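You operate a simulated robot arm through the tools that you are given. There is no shell and no other tool.

The job below is to be done with a simulated robot arm. You get a single attempt, and the scene is never put back.

## Task
Put the small dark and golden rolls on the little tray and dust both with flour.
Fine: use the flour shaker and put it back; leave the third roll. Set down upright: flour shaker.
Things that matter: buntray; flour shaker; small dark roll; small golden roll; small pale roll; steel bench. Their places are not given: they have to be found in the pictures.

It is judged by the outcome, as a careful person would: the job done as asked, and still so three seconds after it is handed in. It fails if anything else is knocked over, pushed out of place, dropped, spilled or broken.

## Robot
A 6-joint arm with a four-finger gripper, fixed in place. Base frame: the origin is on the floor under the middle of its stand, x ahead of it, y to its left, z up; the work surface is at about z = 870. Lengths are in mm, angles in rad, forces in N, time in s.
With the tool pointing down near the work surface it reaches from about 260 to 700 mm from the base axis. Its first joint turns from -2.897 to 2.897 rad. Payload 3.43 kg.
Tool frame: the origin (TCP) lies between the finger pads and is the grasp point; the fingertips stand 30 mm ahead of it; z points along the fingers, y is the line along which they close. The gripper opens to 120 mm; its body begins 85 mm behind the TCP.
Orientation is told as [roll, pitch, yaw] about the base's x, y, z axes, in that order, counted from this pose: with the fingers straight down and closing along the base's y, the tool's x points along the base's -x, its y along +y and its z along -z.

## Interface
- The arm moves only by the tool apply_moves. Its argument "series" is a list that holds one entry, the list of rows, each a list of 7 numbers: the shift along the tool's x, y, z in units of 25 mm (1.0 is 25 mm), then the turn, a rotation vector about the tool's x, y, z in units of 6 degrees (1.0 is 6 degrees), then the opening, from 0 (shut) to 1 (fully open). In form: [[[x, y, z, wx, wy, wz, grip], ...]]. A call has 1 to 20 rows; each row shifts and turns the commanded pose from where the row before left it, along the tool's axes as they then stand. A call with a number of a shift or a turn outside -1 to 1 is refused whole. Rows are played at 5 a second. More than 50 mm and 0.15 rad between two rows, or a gripper value outside its range, and nothing of the call is played. Where a pose cannot be reached the arm comes as near as it can. A force on the tool above 40 N (or 10 N above the force at the start of the call, whichever is more), or a blocked arm, ends the call early, and 0.2 s more pass. The fingers move at their own pace (about 40 mm/s each) and stop on an object; they squeeze with about 43 N. The grip force told is the motor's: it shows also when the fingers shut on nothing. Time passes only in rows, and 0.2 s behind the last, so rows that do not move let the fingers close. It gives the time, the measured TCP pose, the force on the tool (base axes), the opening and the grip force at its end, in the units of the frame above (readings bear some noise), with the torque about the TCP (base axes, N m) and any sound that the robot's microphone picked up.
- Cameras (640 x 400 px; columns grow to the right, rows downward): "scene" is fixed at [228, -644.9, 1615]; the picture's right is [0.91, -0.41, 0.00], its down [-0.28, -0.62, -0.73] and it looks along [0.30, 0.67, -0.68] (base axes); focal length 373 px, centre (320, 200). "wrist" rides on the gripper at [71, -17, -121] in the tool frame; the picture's right is [0.23, 0.97, 0.00], its down [-0.81, 0.19, -0.55] and it looks along [-0.54, 0.13, 0.83] (tool axes); focal length 275 px, centre (320, 200).
- get_image(camera): a new picture of that camera. It takes no simulated time.
- raise_lower(by): moves the trunk up (or, below 0, down) by that many mm; the arm rides with it, the base frame stays. It gives what a move gives, with no picture.
- probe_pixels(camera, pixels): for up to 12 pixels [column, row] of the newest picture of that camera ("zoom" is the newest enlarged one), the place [x, y, z] in the base frame of the surface seen there, good to about 3 mm, but the place of the scene camera against the robot may be out by one fixed shift of up to 12 mm in any direction. It takes no simulated time.
- enlarge(camera, box): a new picture of the part [left, top, right, bottom] of that camera's present view, enlarged. It takes no simulated time.
- sign_off(): hands the job in; it is judged then, once.

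Open the gripper and draw the arm clear of the work before you hand the job in, unless the task says otherwise.

The tools are called after "Request:" as a command line: name --argument value ..., lists and objects as JSON in quotes. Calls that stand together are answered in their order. apply_moves: Moves the arm, as the interface text tells. Its arguments: {"type":"object","properties":{"series":{"type":"array","items":{"type":"array","items":{"type":"array","items":{"type":"number"}}}}},"required":["series"]} The other tools are called the same way: raise_lower (by) moves the trunk up or down; get_image (camera) takes a picture; probe_pixels (camera, pixels) gives the place of the surface under pixels of a picture; enlarge (camera, box) takes an enlarged picture of a part of a camera's view; sign_off () hands the job in.

At the start:

```text
t: 0.0
ee_pos: [501.2, 37.8, 1239.8]
ee_rot: [0.001, 0.001, -0.001]
wrist_force: [-0.3, 0.0, 0.7]
ft_torque: [-0.03, -0.03, 0.02]
gripper_width: 120.0
gripper_force: 0.1
trunk travel left (down, up): [-225.0, 215.0]
```

scene: 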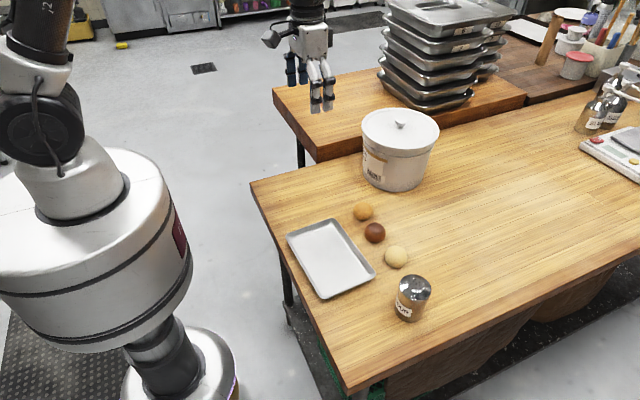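
wrist: 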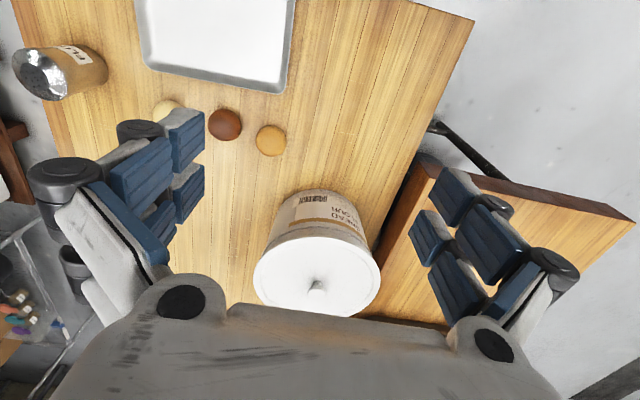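

The scene shows the tray around (330,258), the golden roll (363,211), dark roll (375,233), pale roll (396,257) and the shaker (412,298). I enlarge this area and probe it.

Request:
enlarge --camera "scene" --box '[270, 180, 450, 330]'

Request:
probe_pixels --camera "scene" --pixels '[[363, 207], [375, 229], [396, 253], [412, 282], [412, 312], [330, 258], [287, 236], [335, 219], [374, 272], [322, 298], [345, 250], [400, 120]]'

Request:
probe_pixels --camera "wrist" --pixels '[[225, 124], [270, 140], [166, 106], [215, 40], [150, 90], [285, 90], [40, 75], [80, 68], [316, 287], [240, 180]]'

```text
2.67 times, centred on (360, 255) of scene
```

zoom: 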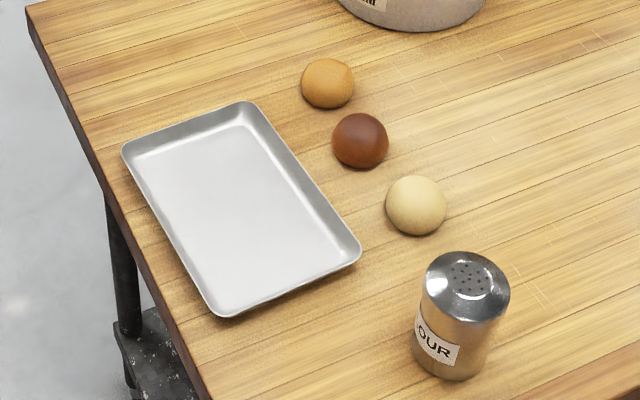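

```text
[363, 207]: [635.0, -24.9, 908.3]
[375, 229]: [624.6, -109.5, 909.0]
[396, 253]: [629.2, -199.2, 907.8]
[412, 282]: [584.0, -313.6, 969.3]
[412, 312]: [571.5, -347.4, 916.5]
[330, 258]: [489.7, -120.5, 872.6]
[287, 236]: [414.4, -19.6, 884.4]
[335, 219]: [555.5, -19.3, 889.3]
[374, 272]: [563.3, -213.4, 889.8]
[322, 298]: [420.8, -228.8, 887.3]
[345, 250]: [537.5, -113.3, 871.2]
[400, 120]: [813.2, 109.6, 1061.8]
```

```text
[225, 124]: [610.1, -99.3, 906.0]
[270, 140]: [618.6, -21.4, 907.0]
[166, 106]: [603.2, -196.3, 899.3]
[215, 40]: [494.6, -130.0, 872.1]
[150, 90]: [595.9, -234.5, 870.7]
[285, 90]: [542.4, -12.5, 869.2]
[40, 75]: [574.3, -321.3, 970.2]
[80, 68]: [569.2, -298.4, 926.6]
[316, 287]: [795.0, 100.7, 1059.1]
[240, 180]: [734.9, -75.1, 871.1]
```

The wrist view agrees with the scene within about 10–15 mm; the rolls sit in a row near x≈615–625, about 85 mm apart. I move above the golden roll and lower for a closer wrist look.

Request:
apply_moves --series '[[[-0.7, -0.35, 0.8, 0, 0, 0, 1], [-0.7, -0.35, 0.8, 0, 0, 0, 1], [-0.7, -0.35, 0.8, 0, 0, 0, 1], [-0.7, -0.35, 0.8, 0, 0, 0, 1], [-0.7, -0.35, 0.8, 0, 0, 0, 1], [-0.7, -0.35, 0.8, 0, 0, 0, 1], [-0.7, -0.35, 0.8, 0, 0, 0, 1], [0, 0, 0, 0, 0, 0, 1]]]'

```text
t: 1.8
ee_pos: [623.3, -23.8, 1098.4]
ee_rot: [0.002, 0.0, 0.0]
wrist_force: [0.6, 0.4, 0.3]
ft_torque: [-0.02, -0.03, 0.03]
gripper_width: 119.9
gripper_force: 0.1
trunk travel left (down, up): [-225.0, 215.0]
```

The arm reached (623,-24,1098). I now turn the tool by 90° about its z so that the fingers close along the base x.

Request:
apply_moves --series '[[[0, 0, 0, 0, 0, -1, 1], [0, 0, 0, 0, 0, -1, 1], [0, 0, 0, 0, 0, -1, 1], [0, 0, 0, 0, 0, -1, 1], [0, 0, 0, 0, 0, -1, 1], [0, 0, 0, 0, 0, -1, 1], [0, 0, 0, 0, 0, -1, 1], [0, 0, 0, 0, 0, -1, 1], [0, 0, 0, 0, 0, -1, 1], [0, 0, 0, 0, 0, -1, 1], [0, 0, 0, 0, 0, -1, 1], [0, 0, 0, 0, 0, -1, 1], [0, 0, 0, 0, 0, -1, 1], [0, 0, 0, 0, 0, -1, 1], [0, 0, 0, 0, 0, -1, 1], [0, 0, 0, 0, 0, 0, 1]]]'

Request:
get_image --camera "wrist"

Request:
get_image --camera "scene"

```text
t: 5.2
ee_pos: [622.9, -23.9, 1098.0]
ee_rot: [0.0, 0.0, 1.572]
wrist_force: [0.0, 0.1, 0.2]
ft_torque: [0.02, -0.04, 0.01]
gripper_width: 120.0
gripper_force: 0.2
trunk travel left (down, up): [-225.0, 215.0]
```

```text
taken
```

wrist: 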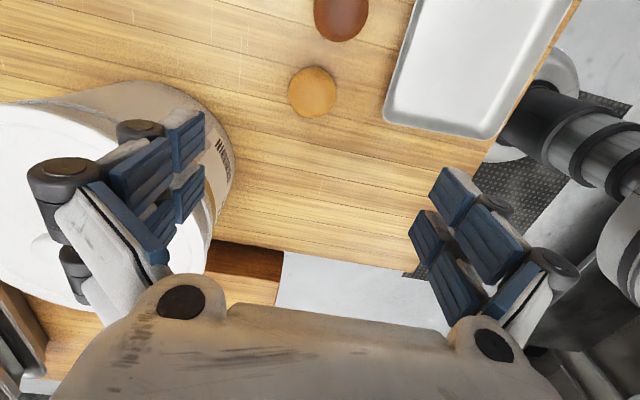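

```text
taken
```

scene: 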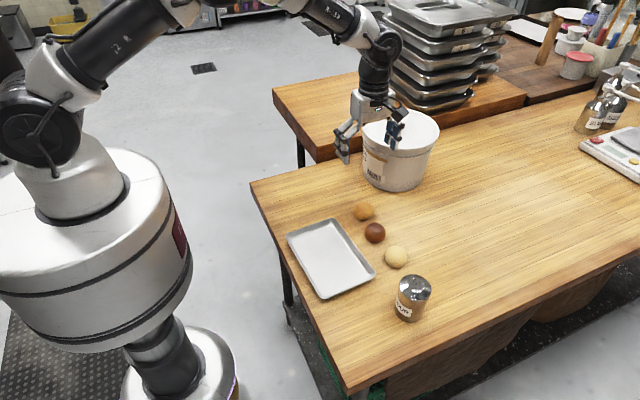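

The tool is now at yaw 1.57 and the golden roll is at (311,92) in the wrist picture, the dark one at (340,15). I probe the roll, the pot edge and the tray in this view for exact places.

Request:
probe_pixels --camera "wrist" --pixels '[[311, 92], [290, 92], [334, 92], [311, 70], [311, 115], [340, 15], [318, 15], [364, 15], [222, 140], [205, 235], [390, 115], [490, 130]]'

Request:
enlarge --camera "wrist" --box '[220, 0, 400, 130]'

```text
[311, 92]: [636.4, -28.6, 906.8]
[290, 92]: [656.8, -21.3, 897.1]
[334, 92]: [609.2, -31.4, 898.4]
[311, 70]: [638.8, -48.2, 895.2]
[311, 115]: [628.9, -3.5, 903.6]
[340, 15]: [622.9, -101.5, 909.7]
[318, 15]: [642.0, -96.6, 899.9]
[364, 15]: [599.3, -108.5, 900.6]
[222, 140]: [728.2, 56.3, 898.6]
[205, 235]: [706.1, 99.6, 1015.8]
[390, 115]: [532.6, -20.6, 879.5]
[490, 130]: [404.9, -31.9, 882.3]
```

```text
3.08 times, centred on (310, 65) of wrist
```

zoom: 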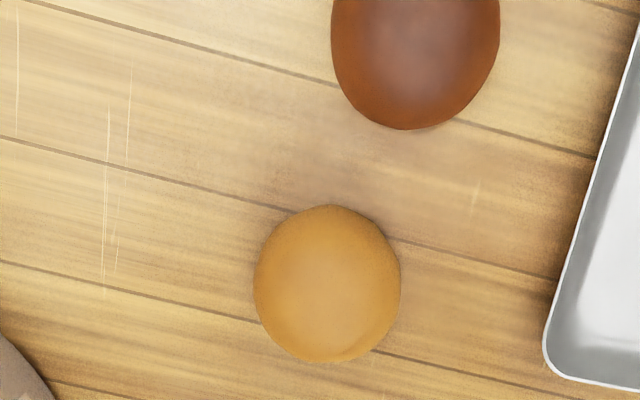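

The golden roll's centre works out at about (632,-23) with its top at 908, and the dark one's at about (620,-102). I shift 9 mm in x, narrow the opening to about 95 mm, and descend part way to check.

Request:
apply_moves --series '[[[-0.04, -0.36, 0.6, 0, 0, 0, 0.8], [0, 0, 0.85, 0, 0, 0, 0.8], [0, 0, 0.85, 0, 0, 0, 0.8], [0, 0, 0.85, 0, 0, 0, 0.8], [0, 0, 0.85, 0, 0, 0, 0.8], [0, 0, 0.85, 0, 0, 0, 0.8], [0, 0, 0.85, 0, 0, 0, 0.8], [0, 0, 0.6, 0, 0, 0, 0.8], [0, 0, 0, 0, 0, 0, 0.8]]]'

Request:
get_image --camera "wrist"

Request:
enlarge --camera "scene" --box '[300, 100, 480, 260]'

```text
t: 7.2
ee_pos: [631.6, -23.6, 941.6]
ee_rot: [0.0, -0.001, 1.569]
wrist_force: [-0.1, 0.4, 0.2]
ft_torque: [0.01, 0.02, 0.0]
gripper_width: 96.1
gripper_force: 0.1
trunk travel left (down, up): [-225.0, 215.0]
```

```text
taken
```

wrist: 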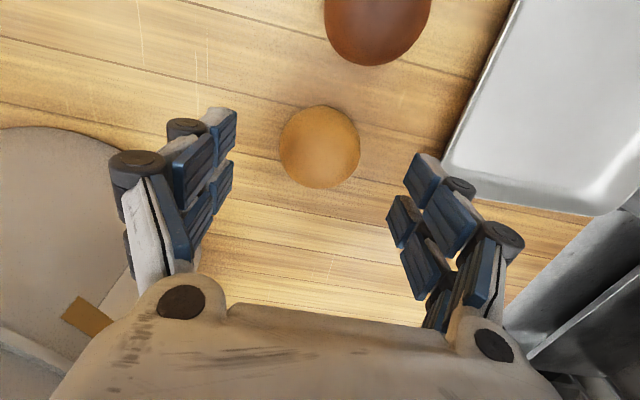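

```text
2.50 times, centred on (390, 180) of scene
```

zoom: 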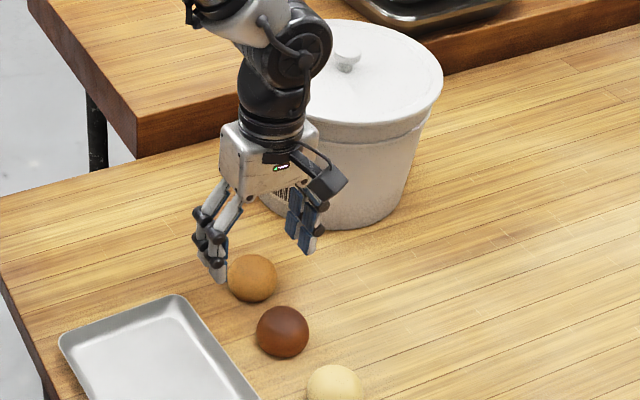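

The golden roll sits centred between the fingers (320,148 corresponds to (631,-23)), with no contact so far. I lower to z≈905 and close.

Request:
apply_moves --series '[[[0, 0, 0.5, 0, 0, 0, 0.8], [0, 0, 0.5, 0, 0, 0, 0.8], [0, 0, 0.46, 0, 0, 0, 0.8], [0, 0, 0, 0, 0, 0, 0.8], [0, 0, 0, 0, 0, 0, 0.3], [0, 0, 0, 0, 0, 0, 0.3], [0, 0, 0, 0, 0, 0, 0.3], [0, 0, 0, 0, 0, 0, 0.3], [0, 0, 0, 0, 0, 0, 0.3], [0, 0, 0, 0, 0, 0, 0.3]]]'

Request:
get_image --camera "wrist"

```text
t: 9.4
ee_pos: [632.9, -23.8, 904.6]
ee_rot: [0.0, 0.002, 1.57]
wrist_force: [0.4, -0.3, 1.0]
ft_torque: [-0.06, -0.05, 0.06]
gripper_width: 51.7
gripper_force: 14.3
trunk travel left (down, up): [-225.0, 215.0]
```

```text
taken
```

wrist: 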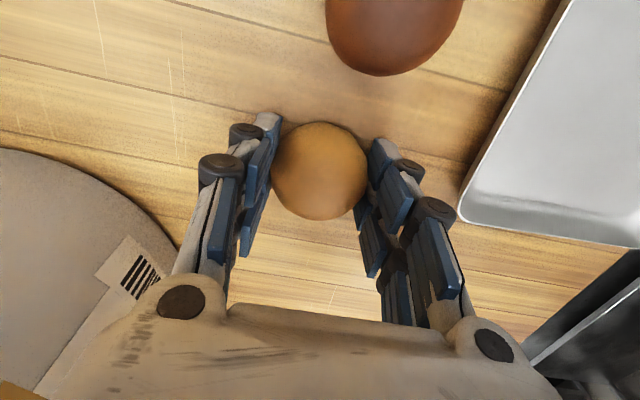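

The golden roll is held (width 51.7, force 14). I lift it 100 mm and carry it above the upper part of the tray for a look.

Request:
apply_moves --series '[[[0, 0, -0.4, 0, 0, 0, 0.2], [0, 0, -0.8, 0, 0, 0, 0.2], [0, 0, -0.8, 0, 0, 0, 0.2], [0, 0, -0.8, 0, 0, 0, 0.2], [0, 0, -0.8, 0, 0, 0, 0.2], [0.32, 0.81, 0, 0, 0, 0, 0.2], [0.32, 0.81, 0, 0, 0, 0, 0.2], [0.32, 0.81, 0, 0, 0, 0, 0.2], [0.32, 0.81, 0, 0, 0, 0, 0.2], [0.32, 0.81, 0, 0, 0, 0, 0.2], [0.32, 0.81, 0, 0, 0, 0, 0.2], [0.32, 0.81, 0, 0, 0, 0, 0.2], [0, 0, 0, 0, 0, 0, 0.2]]]'

Request:
get_image --camera "wrist"

Request:
get_image --camera "scene"

```text
t: 12.2
ee_pos: [490.3, -78.2, 994.0]
ee_rot: [0.0, 0.0, 1.571]
wrist_force: [-0.1, 0.3, -1.3]
ft_torque: [-0.02, -0.02, 0.0]
gripper_width: 51.8
gripper_force: 14.0
trunk travel left (down, up): [-225.0, 215.0]
```

```text
taken
```

wrist: 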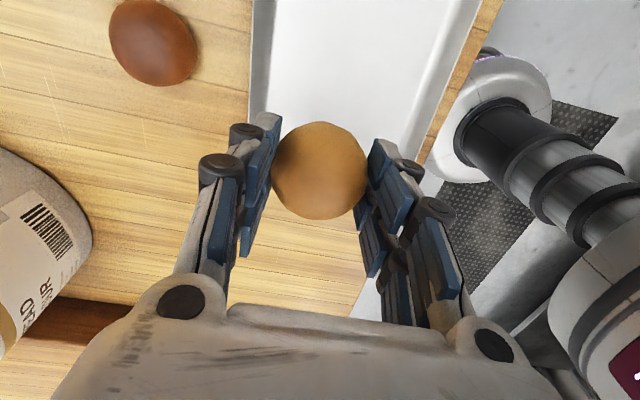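

```text
taken
```

scene: 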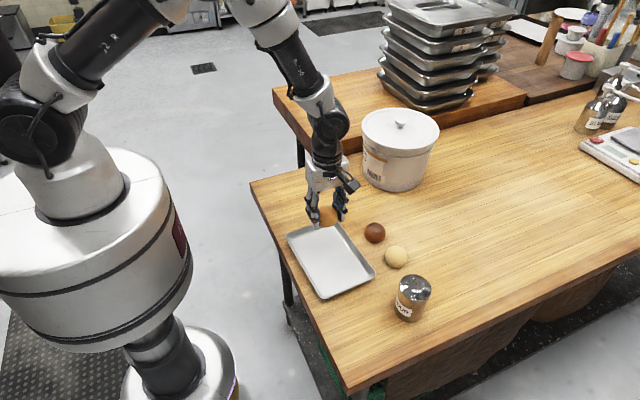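

The roll is held over the tray's upper end; the tray's edges appear at (252,60) on the left and about (465,60) on the right in the wrist view. I probe these edges to fix the tray's outline.

Request:
probe_pixels --camera "wrist" --pixels '[[254, 60], [272, 60], [264, 10], [282, 10], [300, 60], [340, 60], [400, 60], [435, 60], [450, 60], [464, 20], [410, 140], [475, 60]]'

Request:
probe_pixels --camera "scene" --pixels '[[288, 238], [298, 240], [340, 226], [333, 230], [372, 272], [362, 272], [323, 297], [325, 288], [330, 258], [375, 232], [396, 256], [340, 245]]'

Request:
enlarge --camera "wrist" --box '[230, 0, 510, 175]'

```text
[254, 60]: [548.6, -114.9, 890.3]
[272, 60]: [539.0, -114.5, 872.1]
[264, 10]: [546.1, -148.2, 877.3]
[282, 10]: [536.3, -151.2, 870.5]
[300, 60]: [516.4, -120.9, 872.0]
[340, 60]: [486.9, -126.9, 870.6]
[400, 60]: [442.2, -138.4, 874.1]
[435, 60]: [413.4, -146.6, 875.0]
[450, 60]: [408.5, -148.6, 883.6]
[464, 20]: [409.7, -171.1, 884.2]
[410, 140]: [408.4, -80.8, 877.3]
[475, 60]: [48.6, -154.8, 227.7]
```

```text
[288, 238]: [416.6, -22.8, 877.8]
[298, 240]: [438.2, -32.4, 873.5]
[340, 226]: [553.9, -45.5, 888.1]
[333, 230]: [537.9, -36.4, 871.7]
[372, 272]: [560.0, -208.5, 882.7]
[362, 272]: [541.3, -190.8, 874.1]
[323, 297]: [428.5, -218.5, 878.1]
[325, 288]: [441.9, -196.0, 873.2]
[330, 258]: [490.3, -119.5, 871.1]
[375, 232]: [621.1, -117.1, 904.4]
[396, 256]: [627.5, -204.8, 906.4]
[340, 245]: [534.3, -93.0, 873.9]
```

```text
2.29 times, centred on (370, 88) of wrist
```

zoom: 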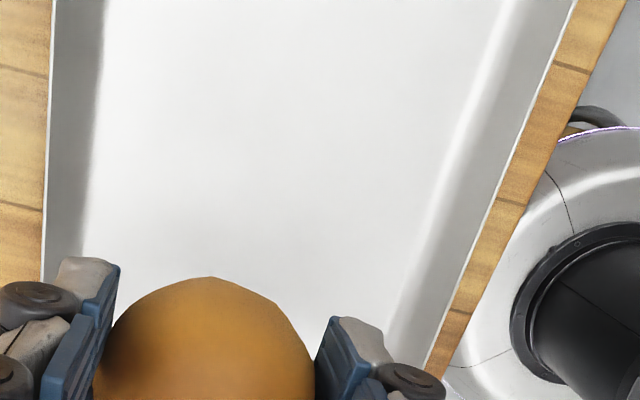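

From the wrist probes, the tray floor spans x≈431–532 with its rim at x≈408–549. I will set the golden roll at about (483,-80), lowering to TCP z≈908 first and checking the force.

Request:
apply_moves --series '[[[0.08, 0.29, 0.7, 0, 0, 0, 0.2], [0, 0, 0.7, 0, 0, 0, 0.2], [0, 0, 0.7, 0, 0, 0, 0.2], [0, 0, 0.7, 0, 0, 0, 0.2], [0, 0, 0.4, 0, 0, 0, 0.2], [0, 0, 0.2, 0, 0, 0, 0.2], [0, 0, 0, 0, 0, 0, 0.2]]]'

Request:
get_image --camera "wrist"

Request:
enlarge --camera "scene" --box '[270, 150, 450, 310]'

```text
t: 13.8
ee_pos: [484.6, -80.3, 909.4]
ee_rot: [0.001, -0.001, 1.572]
wrist_force: [0.5, -0.2, -0.7]
ft_torque: [-0.01, -0.01, -0.01]
gripper_width: 51.6
gripper_force: 14.3
trunk travel left (down, up): [-225.0, 215.0]
```

```text
taken
```

wrist: 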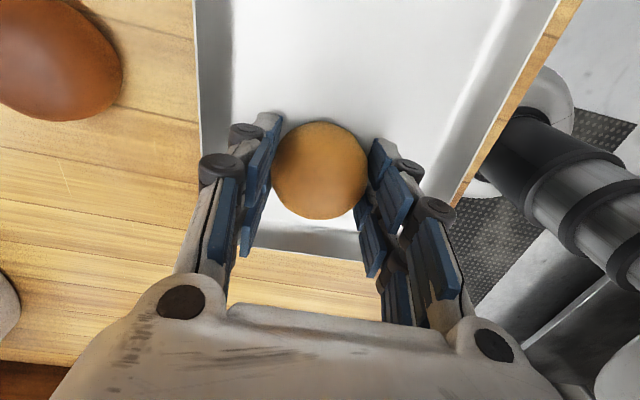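

```text
2.50 times, centred on (360, 230) of scene
```

zoom: 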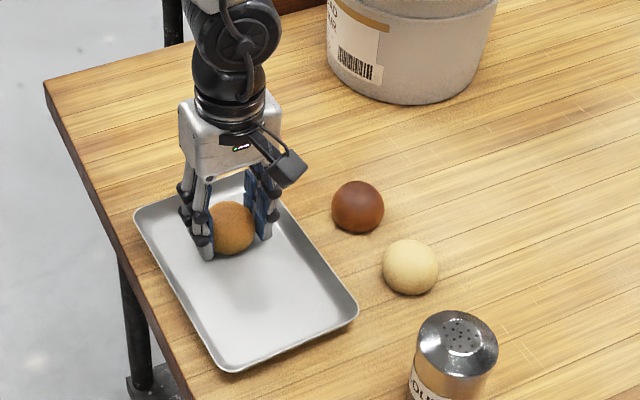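

The force is nearly nil and the roll hovers a couple of millimetres over the tray floor, with both finger pairs inside the tray walls. I lower 2.5 mm, open slightly to 62 mm, and rise.

Request:
apply_moves --series '[[[0, 0, 0.1, 0, 0, 0, 0.2], [0, 0, 0, 0, 0, 0, 0.2], [0, 0, 0, 0, 0, 0, 0.52], [0, 0, 0, 0, 0, 0, 0.52], [0, 0, 0, 0, 0, 0, 0.52]]]'

Request:
get_image --camera "wrist"

```text
t: 15.0
ee_pos: [483.7, -80.4, 907.8]
ee_rot: [0.001, -0.001, 1.572]
wrist_force: [0.8, 0.1, 0.2]
ft_torque: [-0.01, 0.0, 0.0]
gripper_width: 62.4
gripper_force: 0.1
trunk travel left (down, up): [-225.0, 215.0]
```

```text
taken
```

wrist: 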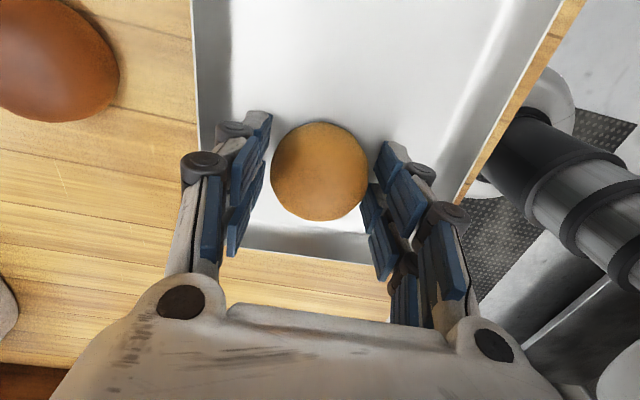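

The golden roll rests on the tray, free of the fingers. I rise 90 mm and move above the dark roll near (620,-102), with the gripper at about 95 mm.

Request:
apply_moves --series '[[[0, 0, -0.5, 0, 0, 0, 0.52], [0, 0, -0.9, 0, 0, 0, 0.52], [0, 0, -0.9, 0, 0, 0, 0.52], [0, 0, -0.9, 0, 0, 0, 0.52], [0, 0, -0.6, 0, 0, 0, 0.6], [0.12, -0.78, 0, 0, 0, 0, 0.8], [0.12, -0.78, 0, 0, 0, 0, 0.8], [0.12, -0.78, 0, 0, 0, 0, 0.8], [0.12, -0.78, 0, 0, 0, 0, 0.8], [0.12, -0.78, 0, 0, 0, 0, 0.8], [0.12, -0.78, 0, 0, 0, 0, 0.8], [0.12, -0.78, 0, 0, 0, 0, 0.8], [0, 0, 0, 0, 0, 0, 0.8]]]'

Request:
get_image --camera "wrist"

Request:
get_image --camera "scene"

```text
t: 17.8
ee_pos: [620.9, -102.1, 1002.2]
ee_rot: [0.0, 0.0, 1.57]
wrist_force: [0.1, -0.1, -0.1]
ft_torque: [0.01, 0.01, 0.0]
gripper_width: 96.0
gripper_force: 0.0
trunk travel left (down, up): [-225.0, 215.0]
```

```text
taken
```

wrist: 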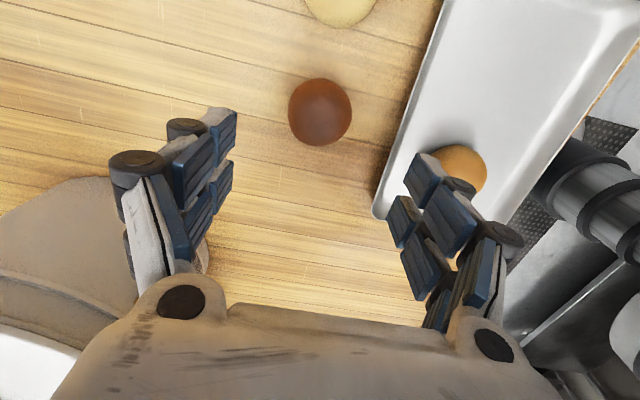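

```text
taken
```

scene: 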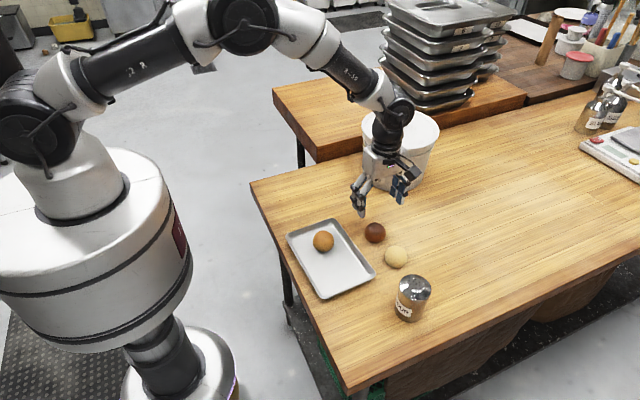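

The dark roll is at (320,111) in the wrist view, which is about (622,-107). I correct by a few millimetres, descend to z≈940 and look again.

Request:
apply_moves --series '[[[0.16, -0.04, 0.6, 0, 0, 0, 0.8], [0, 0, 0.7, 0, 0, 0, 0.8], [0, 0, 0.7, 0, 0, 0, 0.8], [0, 0, 0.48, 0, 0, 0, 0.8], [0, 0, 0, 0, 0, 0, 0.8]]]'

Request:
get_image --camera "wrist"

```text
t: 19.0
ee_pos: [622.3, -105.6, 938.9]
ee_rot: [0.0, 0.0, 1.569]
wrist_force: [0.1, -0.4, 0.3]
ft_torque: [-0.03, -0.01, -0.02]
gripper_width: 96.0
gripper_force: 0.0
trunk travel left (down, up): [-225.0, 215.0]
```

```text
taken
```

wrist: 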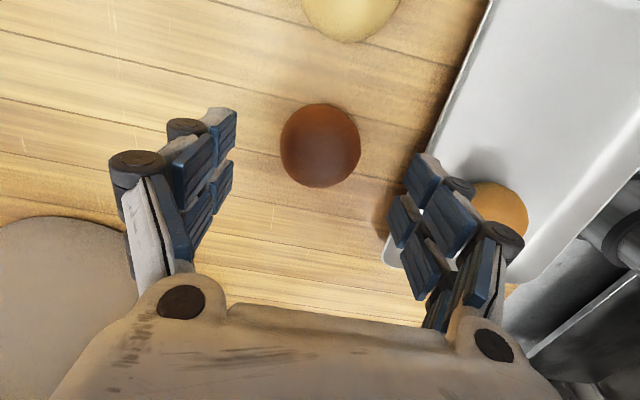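

The dark roll sits at (320,146), the same place the golden one had, so alignment is right. The tray rim (x≈549) is near the right fingers, so I narrow the opening to 78 mm before lowering and closing.

Request:
apply_moves --series '[[[0, 0, 0, 0, 0, 0, 0.65], [0, 0, 0, 0, 0, 0, 0.65], [0, 0, 0.5, 0, 0, 0, 0.65], [0, 0, 0.5, 0, 0, 0, 0.65], [0, 0, 0.37, 0, 0, 0, 0.65], [0, 0, 0, 0, 0, 0, 0.65], [0, 0, 0, 0, 0, 0, 0.2], [0, 0, 0, 0, 0, 0, 0.2], [0, 0, 0, 0, 0, 0, 0.2], [0, 0, 0, 0, 0, 0, 0.2], [0, 0, 0, 0, 0, 0, 0.2]]]'

Request:
get_image --camera "wrist"

```text
t: 21.4
ee_pos: [620.0, -106.5, 905.9]
ee_rot: [0.001, 0.0, 1.572]
wrist_force: [0.8, -0.3, 1.0]
ft_torque: [0.0, 0.0, -0.03]
gripper_width: 51.8
gripper_force: 14.0
trunk travel left (down, up): [-225.0, 215.0]
```

```text
taken
```

wrist: 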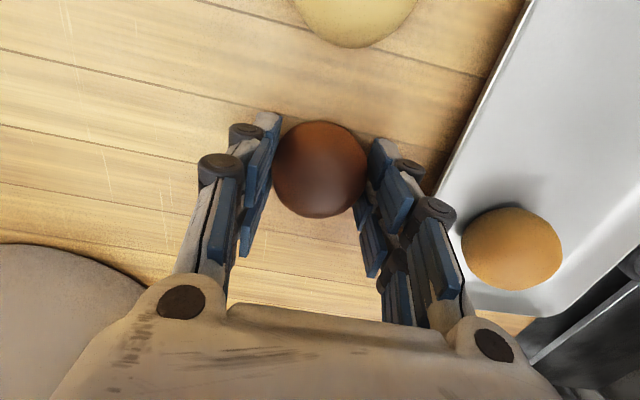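

The dark roll is held (51.8 mm, 14 N). I lift it 90 mm and carry it to about (483,-150) over the tray.

Request:
apply_moves --series '[[[0, 0, -0.4, 0, 0, 0, 0.2], [0, 0, -0.8, 0, 0, 0, 0.2], [0, 0, -0.8, 0, 0, 0, 0.2], [0, 0, -0.8, 0, 0, 0, 0.2], [0, 0, -0.8, 0, 0, 0, 0.2], [0.25, 0.78, 0, 0, 0, 0, 0.2], [0.25, 0.78, 0, 0, 0, 0, 0.2], [0.25, 0.78, 0, 0, 0, 0, 0.2], [0.25, 0.78, 0, 0, 0, 0, 0.2], [0.25, 0.78, 0, 0, 0, 0, 0.2], [0.25, 0.78, 0, 0, 0, 0, 0.2], [0.25, 0.78, 0, 0, 0, 0, 0.2], [0, 0, 0, 0, 0, 0, 0.2]]]'

Request:
get_image --camera "wrist"

Request:
enlarge --camera "scene" --box '[270, 150, 450, 310]'

```text
t: 24.2
ee_pos: [485.5, -148.6, 996.5]
ee_rot: [0.001, 0.0, 1.571]
wrist_force: [0.7, -0.1, 0.3]
ft_torque: [-0.03, -0.03, 0.01]
gripper_width: 51.7
gripper_force: 14.3
trunk travel left (down, up): [-225.0, 215.0]
```

```text
taken
```

wrist: 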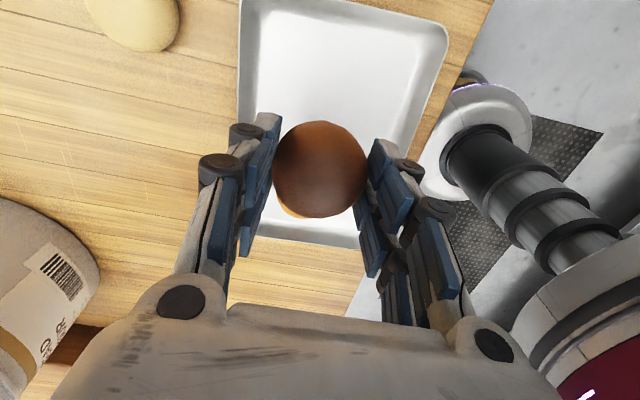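

```text
2.50 times, centred on (360, 230) of scene
```

zoom: 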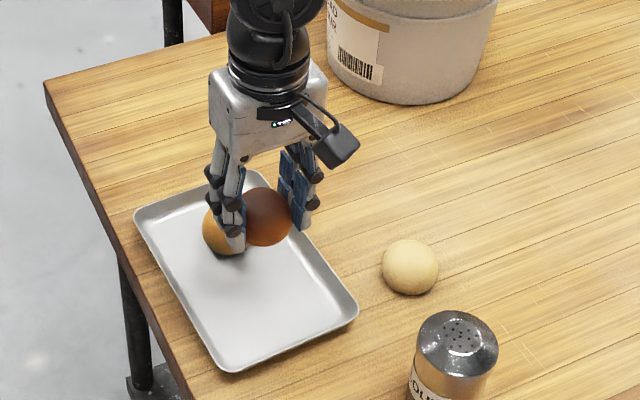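

The dark roll hangs over the tray at (485,-149) with room to the tray's far end. I lower it to TCP z≈909 and check.

Request:
apply_moves --series '[[[0.12, 0.08, 0.7, 0, 0, 0, 0.2], [0, 0, 0.7, 0, 0, 0, 0.2], [0, 0, 0.7, 0, 0, 0, 0.2], [0, 0, 0.7, 0, 0, 0, 0.2], [0, 0, 0.45, 0, 0, 0, 0.2], [0, 0, 0.25, 0, 0, 0, 0.2], [0, 0, 0, 0, 0, 0, 0.2]]]'

Request:
get_image --camera "wrist"

Request:
enlarge --camera "scene" --box '[270, 150, 450, 310]'

```text
t: 25.8
ee_pos: [484.1, -151.9, 909.9]
ee_rot: [-0.002, 0.0, 1.572]
wrist_force: [-1.1, 1.1, 8.6]
ft_torque: [0.03, 0.05, -0.02]
gripper_width: 52.1
gripper_force: 14.4
trunk travel left (down, up): [-225.0, 215.0]
```

```text
taken
```

wrist: 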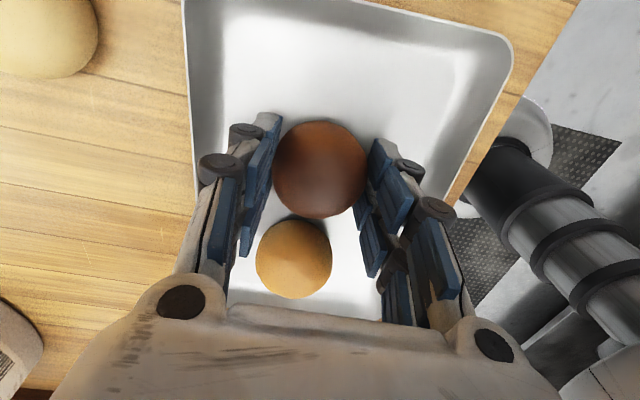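

```text
2.50 times, centred on (360, 230) of scene
```

zoom: 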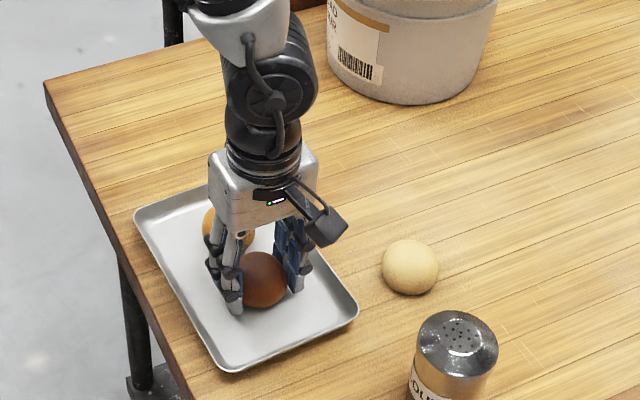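

The 8.6 N reading shows the dark roll is now touching the tray floor, clear of the golden roll and the walls. I open to 62 mm and rise straight up.

Request:
apply_moves --series '[[[0, 0, -0.04, 0, 0, 0, 0.2], [0, 0, 0, 0, 0, 0, 0.52], [0, 0, 0, 0, 0, 0, 0.52], [0, 0, 0, 0, 0, 0, 0.52], [0, 0, -0.4, 0, 0, 0, 0.52], [0, 0, -0.8, 0, 0, 0, 0.52], [0, 0, -1, 0, 0, 0, 0.52], [0, 0, -1, 0, 0, 0, 0.52], [0, 0, -1, 0, 0, 0, 0.52], [0, 0, -1, 0, 0, 0, 0.52], [0, 0, -1, 0, 0, 0, 0.6], [0, 0, -1, 0, 0, 0, 0.6], [0, 0, 0, 0, 0, 0, 0.6]]]'

Request:
get_image --camera "wrist"

Request:
get_image --camera "scene"

```text
t: 28.6
ee_pos: [481.8, -152.8, 1089.7]
ee_rot: [0.0, -0.001, 1.57]
wrist_force: [0.4, 0.6, 0.0]
ft_torque: [-0.01, 0.0, 0.01]
gripper_width: 72.0
gripper_force: 0.1
trunk travel left (down, up): [-225.0, 215.0]
```

```text
taken
```

wrist: 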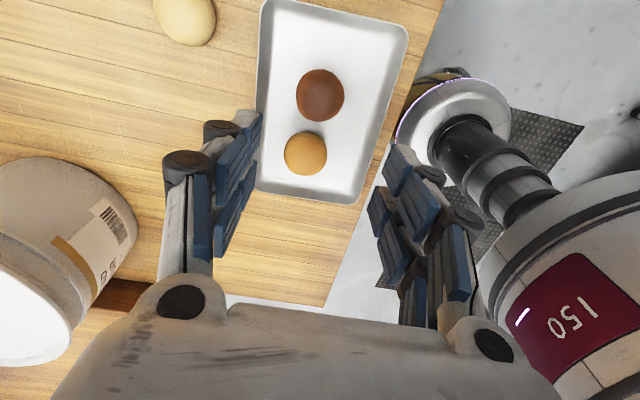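

```text
taken
```

scene: 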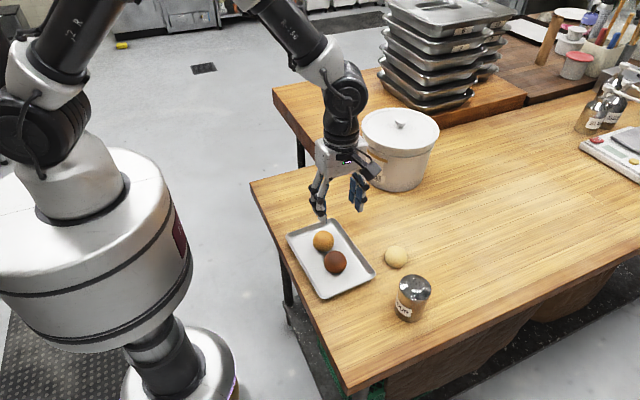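

Both rolls stand on the tray, golden at (305,153) and dark at (320,95) in the wrist view. Next I need the shaker gripped from the side, so I move to about y=-325 and turn the tool a further 90° so the camera side will be up when I tip it forward.

Request:
apply_moves --series '[[[0.98, 0, 0, 0, 0, 0, 0.6], [0.98, 0, 0, 0, 0, 0, 0.6], [0.98, 0, 0, 0, 0, 0, 0.6], [0.98, 0, 0, 0, 0, 0, 0.6], [0.98, 0, 0, 0, 0, 0, 0.6], [0.98, 0, 0, 0, 0, 0, 0.6], [0.98, 0, 0, 0, 0, 0, 0.6], [0, 0, 0, 0, 0, -1, 0.6], [0, 0, 0, 0, 0, -1, 0.6], [0, 0, 0, 0, 0, -1, 0.6], [0, 0, 0, 0, 0, -1, 0.6], [0, 0, 0, 0, 0, -1, 0.6], [0, 0, 0, 0, 0, -1, 0.6], [0, 0, 0, 0, 0, -1, 0.6], [0, 0, 0, 0, 0, -1, 0.6], [0, 0, 0, 0, 0, -1, 0.6], [0, 0, 0, 0, 0, -1, 0.6], [0, 0, 0, 0, 0, -1, 0.6], [0, 0, 0, 0, 0, -1, 0.6]]]'

Request:
get_image --camera "scene"

Request:
get_image --camera "wrist"

```text
t: 32.6
ee_pos: [509.6, -242.3, 1077.5]
ee_rot: [0.087, 0.009, 2.665]
wrist_force: [0.9, 0.6, -0.1]
ft_torque: [-0.09, 0.01, -0.01]
gripper_width: 71.8
gripper_force: 0.1
out of reach, approached as far as the arm can: row 16, 17, 18, 19
trunk travel left (down, up): [-225.0, 215.0]
```

```text
taken
```

scene: 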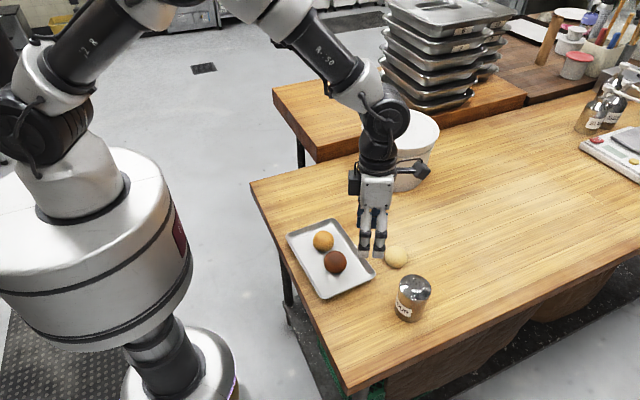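

```text
taken
```

wrist: 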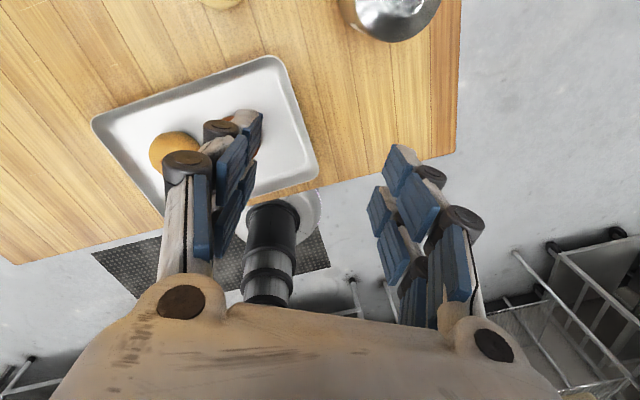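

The last turn of the tool ran into a wrist limit near yaw 2.7 and the arm strayed a little at z=1077, well above everything. I unwind the other way, since the side grip needs yaw about -180° instead.

Request:
apply_moves --series '[[[0, 0, 0, 0, 0, 1, 0.6], [0, 0, 0, 0, 0, 1, 0.6], [0, 0, 0, 0, 0, 1, 0.6], [0, 0, 0, 0, 0, 1, 0.6], [0, 0, 0, 0, 0, 1, 0.6], [0, 0, 0, 0, 0, 1, 0.6], [0, 0, 0, 0, 0, 1, 0.6], [0, 0, 0, 0, 0, 1, 0.6]]]'

```text
t: 34.4
ee_pos: [509.3, -243.1, 1077.9]
ee_rot: [0.048, 0.07, 1.827]
wrist_force: [0.5, 0.5, 0.0]
ft_torque: [0.02, 0.0, -0.02]
gripper_width: 72.1
gripper_force: 0.1
trunk travel left (down, up): [-225.0, 215.0]
```

The wrist now stands at yaw 1.83 with a small tilt left over from the limit. I remove that tilt and keep turning back towards yaw 0.

Request:
apply_moves --series '[[[0, 0, 0, 0.46, -0.67, 0, 0.6], [0, 0, 0, 0, 0, 1, 0.6], [0, 0, 0, 0, 0, 1, 0.6], [0, 0, 0, 0, 0, 1, 0.6], [0, 0, 0, 0, 0, 1, 0.6], [0, 0, 0, 0, 0, 1, 0.6], [0, 0, 0, 0, 0, 1, 0.6], [0, 0, 0, 0, 0, 1, 0.6], [0, 0, 0, 0, 0, 1, 0.6], [0, 0, 0, 0, 0, 1, 0.6], [0, 0, 0, 0, 0, 1, 0.6], [0, 0, 0, 0, 0, 1, 0.6], [0, 0, 0, 0, 0, 1, 0.6], [0, 0, 0, 0, 0, 1, 0.6], [0, 0, 0, 0, 0, 1, 0.6], [0, 0, 0, 0, 0, 1, 0.6], [0, 0, 0, 0, 0, 1, 0.6], [0, 0, 0, 0, 0, 1, 0.6], [0, 0, 0, 0, 0, 0.45, 0.6], [0, 0, 0, 0, 0, 0, 0.6]]]'

```text
t: 38.6
ee_pos: [508.8, -245.1, 1076.6]
ee_rot: [0.001, 0.002, -0.003]
wrist_force: [0.7, -0.7, 0.1]
ft_torque: [-0.01, -0.02, 0.02]
gripper_width: 72.2
gripper_force: 0.0
trunk travel left (down, up): [-225.0, 215.0]
```

The tool is level again at yaw 0. I move to about (460,-325,1100) on the free side of the shaker and keep turning towards -180°.

Request:
apply_moves --series '[[[0.49, -0.8, -0.25, 0, 0, 0, 0.6], [0.49, -0.8, -0.25, 0, 0, 0, 0.6], [0.49, -0.8, -0.25, 0, 0, 0, 0.6], [0.49, -0.8, -0.25, 0, 0, 0, 0.6], [0, 0, 0, 0, 0, 1, 0.6], [0, 0, 0, 0, 0, 1, 0.6], [0, 0, 0, 0, 0, 1, 0.6], [0, 0, 0, 0, 0, 1, 0.6], [0, 0, 0, 0, 0, 1, 0.6], [0, 0, 0, 0, 0, 1, 0.6], [0, 0, 0, 0, 0, 1, 0.6], [0, 0, 0, 0, 0, 1, 0.6], [0, 0, 0, 0, 0, 1, 0.6], [0, 0, 0, 0, 0, 1, 0.6], [0, 0, 0, 0, 0, 1, 0.6], [0, 0, 0, 0, 0, 1, 0.6], [0, 0, 0, 0, 0, 1, 0.6], [0, 0, 0, 0, 0, 1, 0.6], [0, 0, 0, 0, 0, 1, 0.6]]]'

Request:
get_image --camera "scene"

Request:
get_image --camera "wrist"

```text
t: 42.6
ee_pos: [460.3, -324.1, 1101.9]
ee_rot: [-0.002, 0.001, -1.575]
wrist_force: [-0.6, 0.4, 0.1]
ft_torque: [0.0, 0.0, -0.02]
gripper_width: 71.8
gripper_force: 0.0
trunk travel left (down, up): [-225.0, 215.0]
```

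```text
taken
```

scene: 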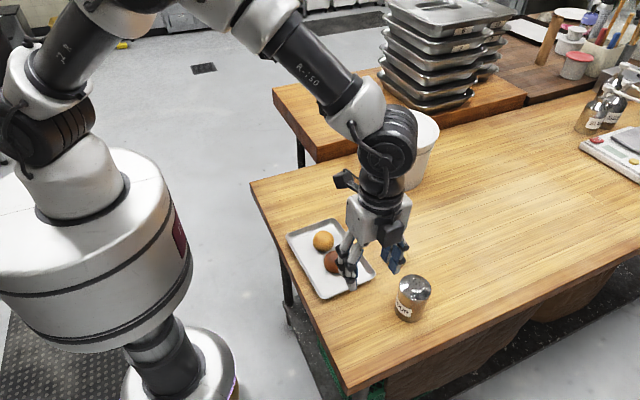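

```text
taken
```

wrist: 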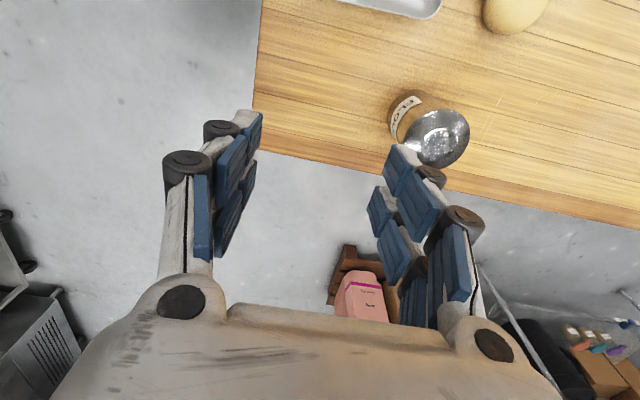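

The scene and wrist views agree on the shaker at about (579,-324). The wrist turns freely this way, so I finish the turn to -180°.

Request:
apply_moves --series '[[[0, 0, 0, 0, 0, 1, 0.6], [0, 0, 0, 0, 0, 1, 0.6], [0, 0, 0, 0, 0, 1, 0.6], [0, 0, 0, 0, 0, 1, 0.6], [0, 0, 0, 0, 0, 1, 0.6], [0, 0, 0, 0, 0, 1, 0.6], [0, 0, 0, 0, 0, 1, 0.6], [0, 0, 0, 0, 0, 1, 0.6], [0, 0, 0, 0, 0, 1, 0.6], [0, 0, 0, 0, 0, 1, 0.6], [0, 0, 0, 0, 0, 1, 0.6], [0, 0, 0, 0, 0, 1, 0.6], [0, 0, 0, 0, 0, 1, 0.6], [0, 0, 0, 0, 0, 1, 0.6], [0, 0, 0, 0, 0, 1, 0.6], [0, 0, 0, 0, 0, 0, 0.6]]]'

Request:
get_image --camera "wrist"

```text
t: 46.0
ee_pos: [459.7, -324.7, 1102.4]
ee_rot: [-0.002, -0.002, 3.14]
wrist_force: [-0.2, -0.2, 0.4]
ft_torque: [0.0, 0.03, -0.02]
gripper_width: 72.0
gripper_force: 0.0
trunk travel left (down, up): [-225.0, 215.0]
```

```text
taken
```

wrist: 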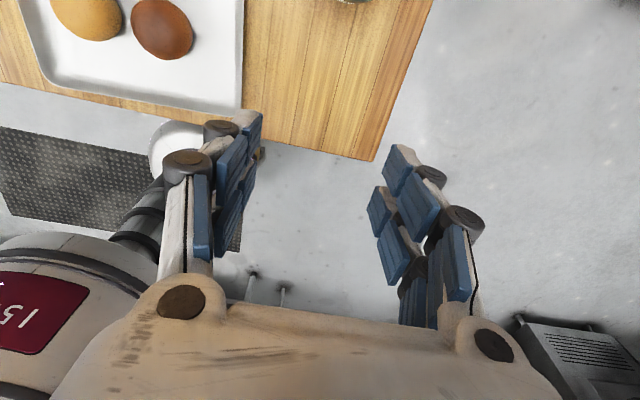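

The tool is at yaw 180° as wanted. I tip it forward about its y axis by 66°, so the fingers point along +x and 24° below level.

Request:
apply_moves --series '[[[0, 0, 0, 0, 1, 0, 0.6], [0, 0, 0, 0, 1, 0, 0.6], [0, 0, 0, 0, 1, 0, 0.6], [0, 0, 0, 0, 1, 0, 0.6], [0, 0, 0, 0, 1, 0, 0.8], [0, 0, 0, 0, 1, 0, 0.8], [0, 0, 0, 0, 1, 0, 1], [0, 0, 0, 0, 1, 0, 1], [0, 0, 0, 0, 1, 0, 1], [0, 0, 0, 0, 1, 0, 1], [0, 0, 0, 0, 1, 0, 1], [0, 0, 0, 0, 0, 0, 1]]]'

Request:
get_image --camera "wrist"

Request:
get_image --camera "scene"

```text
t: 48.6
ee_pos: [459.3, -324.5, 1102.7]
ee_rot: [-0.002, 1.152, 3.14]
wrist_force: [-0.5, 0.4, -0.5]
ft_torque: [0.0, -0.02, 0.01]
gripper_width: 120.1
gripper_force: 0.1
trunk travel left (down, up): [-225.0, 215.0]
```

```text
taken
```

wrist: 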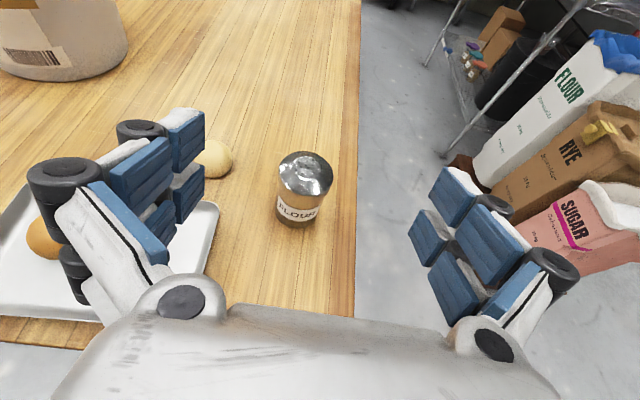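

```text
taken
```

scene: 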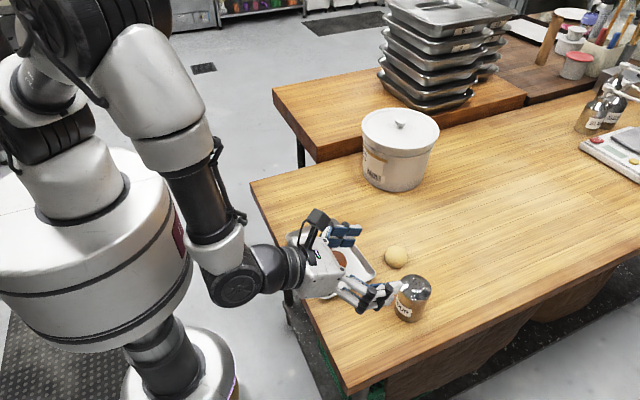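

The pose is exactly as planned, and the shaker shows at (304,190) in the wrist view with its FLOUR label facing the hand. I probe it to fix its axis and height.

Request:
probe_pixels --camera "wrist" --pixels '[[305, 160], [304, 180], [300, 205], [297, 218], [297, 226], [281, 172], [329, 172], [280, 205], [316, 210], [300, 240], [330, 225]]'

Request:
enlarge --camera "wrist" --box '[240, 130, 370, 240]'

```text
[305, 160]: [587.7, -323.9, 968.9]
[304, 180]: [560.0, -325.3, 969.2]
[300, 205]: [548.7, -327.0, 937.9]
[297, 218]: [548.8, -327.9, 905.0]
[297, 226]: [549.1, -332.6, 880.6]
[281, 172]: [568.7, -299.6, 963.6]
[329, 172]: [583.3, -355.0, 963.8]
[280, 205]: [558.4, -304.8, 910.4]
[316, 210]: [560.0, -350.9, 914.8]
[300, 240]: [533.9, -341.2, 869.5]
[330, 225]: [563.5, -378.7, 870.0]
```

```text
3.64 times, centred on (305, 185) of wrist
```

zoom: 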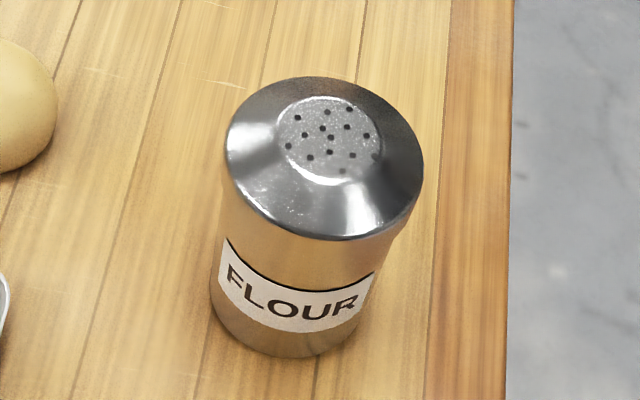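

The shaker's axis is at (578,-327), about 58 mm wide, top at 969, front face at x≈549. I move to a pre-grasp point 110 mm back along the tool axis.

Request:
apply_moves --series '[[[-0.934, 0.02, 0.576, 0, 0, 0, 1], [-0.934, 0.02, 0.576, 0, 0, 0, 1], [-0.934, 0.02, 0.576, 0, 0, 0, 1], [-0.934, 0.02, 0.576, 0, 0, 0, 1], [-0.934, 0.02, 0.576, 0, 0, 0, 1], [0, 0, 0, 0, 0, 0, 1]]]'

Request:
get_image --camera "wrist"

Request:
get_image --camera "scene"

```text
t: 50.0
ee_pos: [478.3, -328.0, 965.2]
ee_rot: [0.0, 1.15, 3.139]
wrist_force: [-0.3, -0.2, 0.1]
ft_torque: [0.02, -0.01, 0.02]
gripper_width: 120.1
gripper_force: 0.0
trunk travel left (down, up): [-225.0, 215.0]
```

```text
taken
```

wrist: 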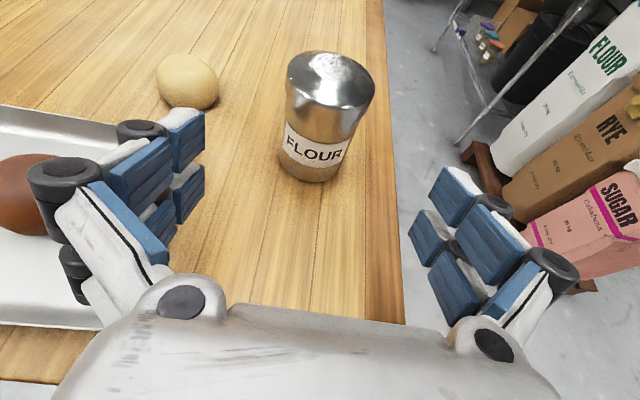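

```text
taken
```

scene: 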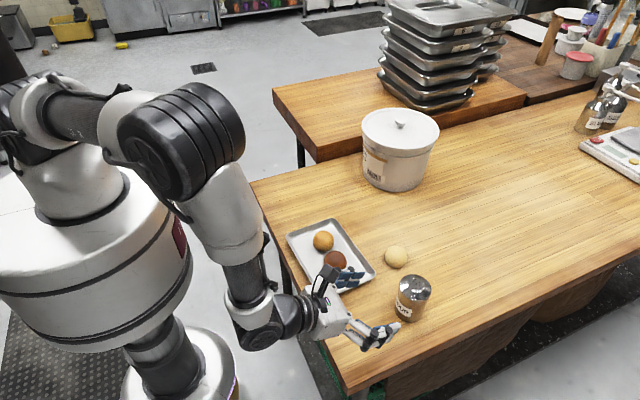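

The shaker is centred between the fingers (centre about column 325) and the tray lies outside the left fingers' path. I narrow to about 102 mm and advance most of the way.

Request:
apply_moves --series '[[[0, 0, 0.3, 0, 0, 0, 0.85], [0, 0, 0.6, 0, 0, 0, 0.85], [0, 0, 0.6, 0, 0, 0, 0.85], [0, 0, 0.6, 0, 0, 0, 0.85], [0, 0, 0.6, 0, 0, 0, 0.85], [0, 0, 0.5, 0, 0, 0, 0.85], [0, 0, 0, 0, 0, 0, 0.85]]]'

Request:
get_image --camera "wrist"

Request:
enlarge --camera "scene" --box '[290, 200, 470, 350]'

```text
t: 51.6
ee_pos: [550.8, -326.3, 933.3]
ee_rot: [-0.003, 1.149, 3.137]
wrist_force: [0.1, -0.4, -0.7]
ft_torque: [0.0, -0.02, -0.01]
gripper_width: 101.7
gripper_force: 0.0
trunk travel left (down, up): [-225.0, 215.0]
```

```text
taken
```

wrist: 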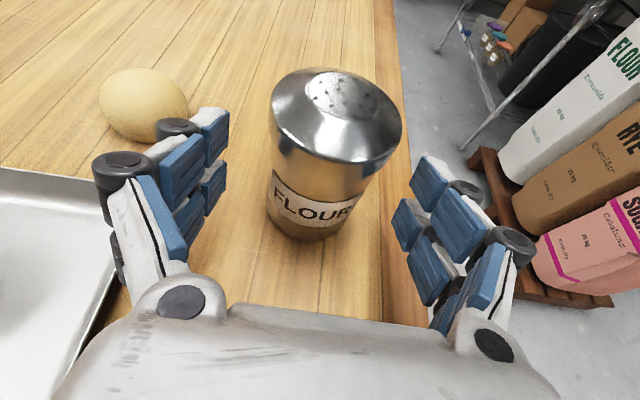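

```text
2.67 times, centred on (380, 275) of scene
```

zoom: 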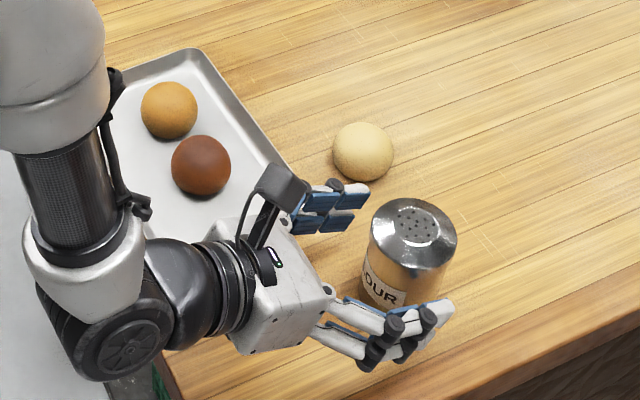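

The shaker stands midway between the fingers with clear gaps on both sides. I advance the last 30 mm and close on it.

Request:
apply_moves --series '[[[0, 0.04, 0.4, 0, 0, 0, 0.85], [0, 0.04, 0.4, 0, 0, 0, 0.85], [0, 0, 0.39, 0, 0, 0, 0.85], [0, 0, 0, 0, 0, 0, 0.85], [0, 0, 0, 0, 0, 0, 0.2], [0, 0, 0, 0, 0, 0, 0.2], [0, 0, 0, 0, 0, 0, 0.2], [0, 0, 0, 0, 0, 0, 0.2], [0, 0, 0, 0, 0, 0, 0.2], [0, 0, 0, 0, 0, 0, 0.2], [0, 0, 0, 0, 0, 0, 0.2]]]'

Request:
get_image --camera "wrist"

Request:
enlarge --camera "scene" --box '[290, 200, 470, 350]'

```text
t: 54.0
ee_pos: [577.7, -328.9, 921.1]
ee_rot: [-0.004, 1.15, 3.138]
wrist_force: [-0.7, 1.1, 0.2]
ft_torque: [-0.03, 0.02, 0.0]
gripper_width: 60.1
gripper_force: 42.5
trunk travel left (down, up): [-225.0, 215.0]
```

```text
taken
```

wrist: 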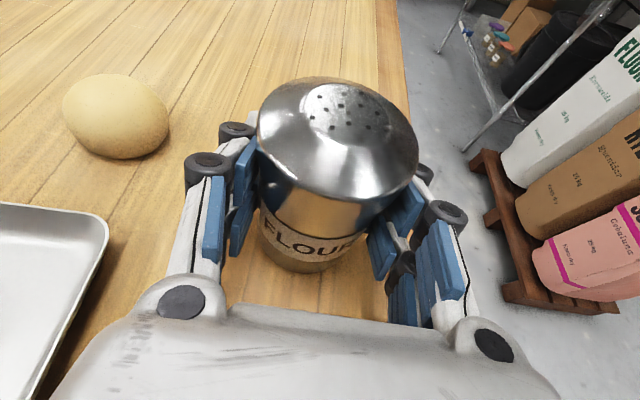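

```text
2.67 times, centred on (380, 275) of scene
```

zoom: 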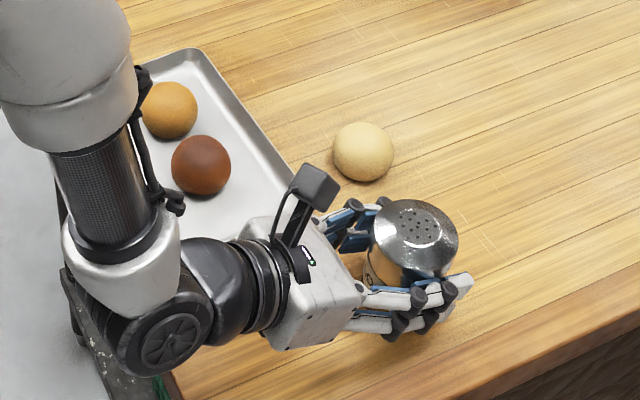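

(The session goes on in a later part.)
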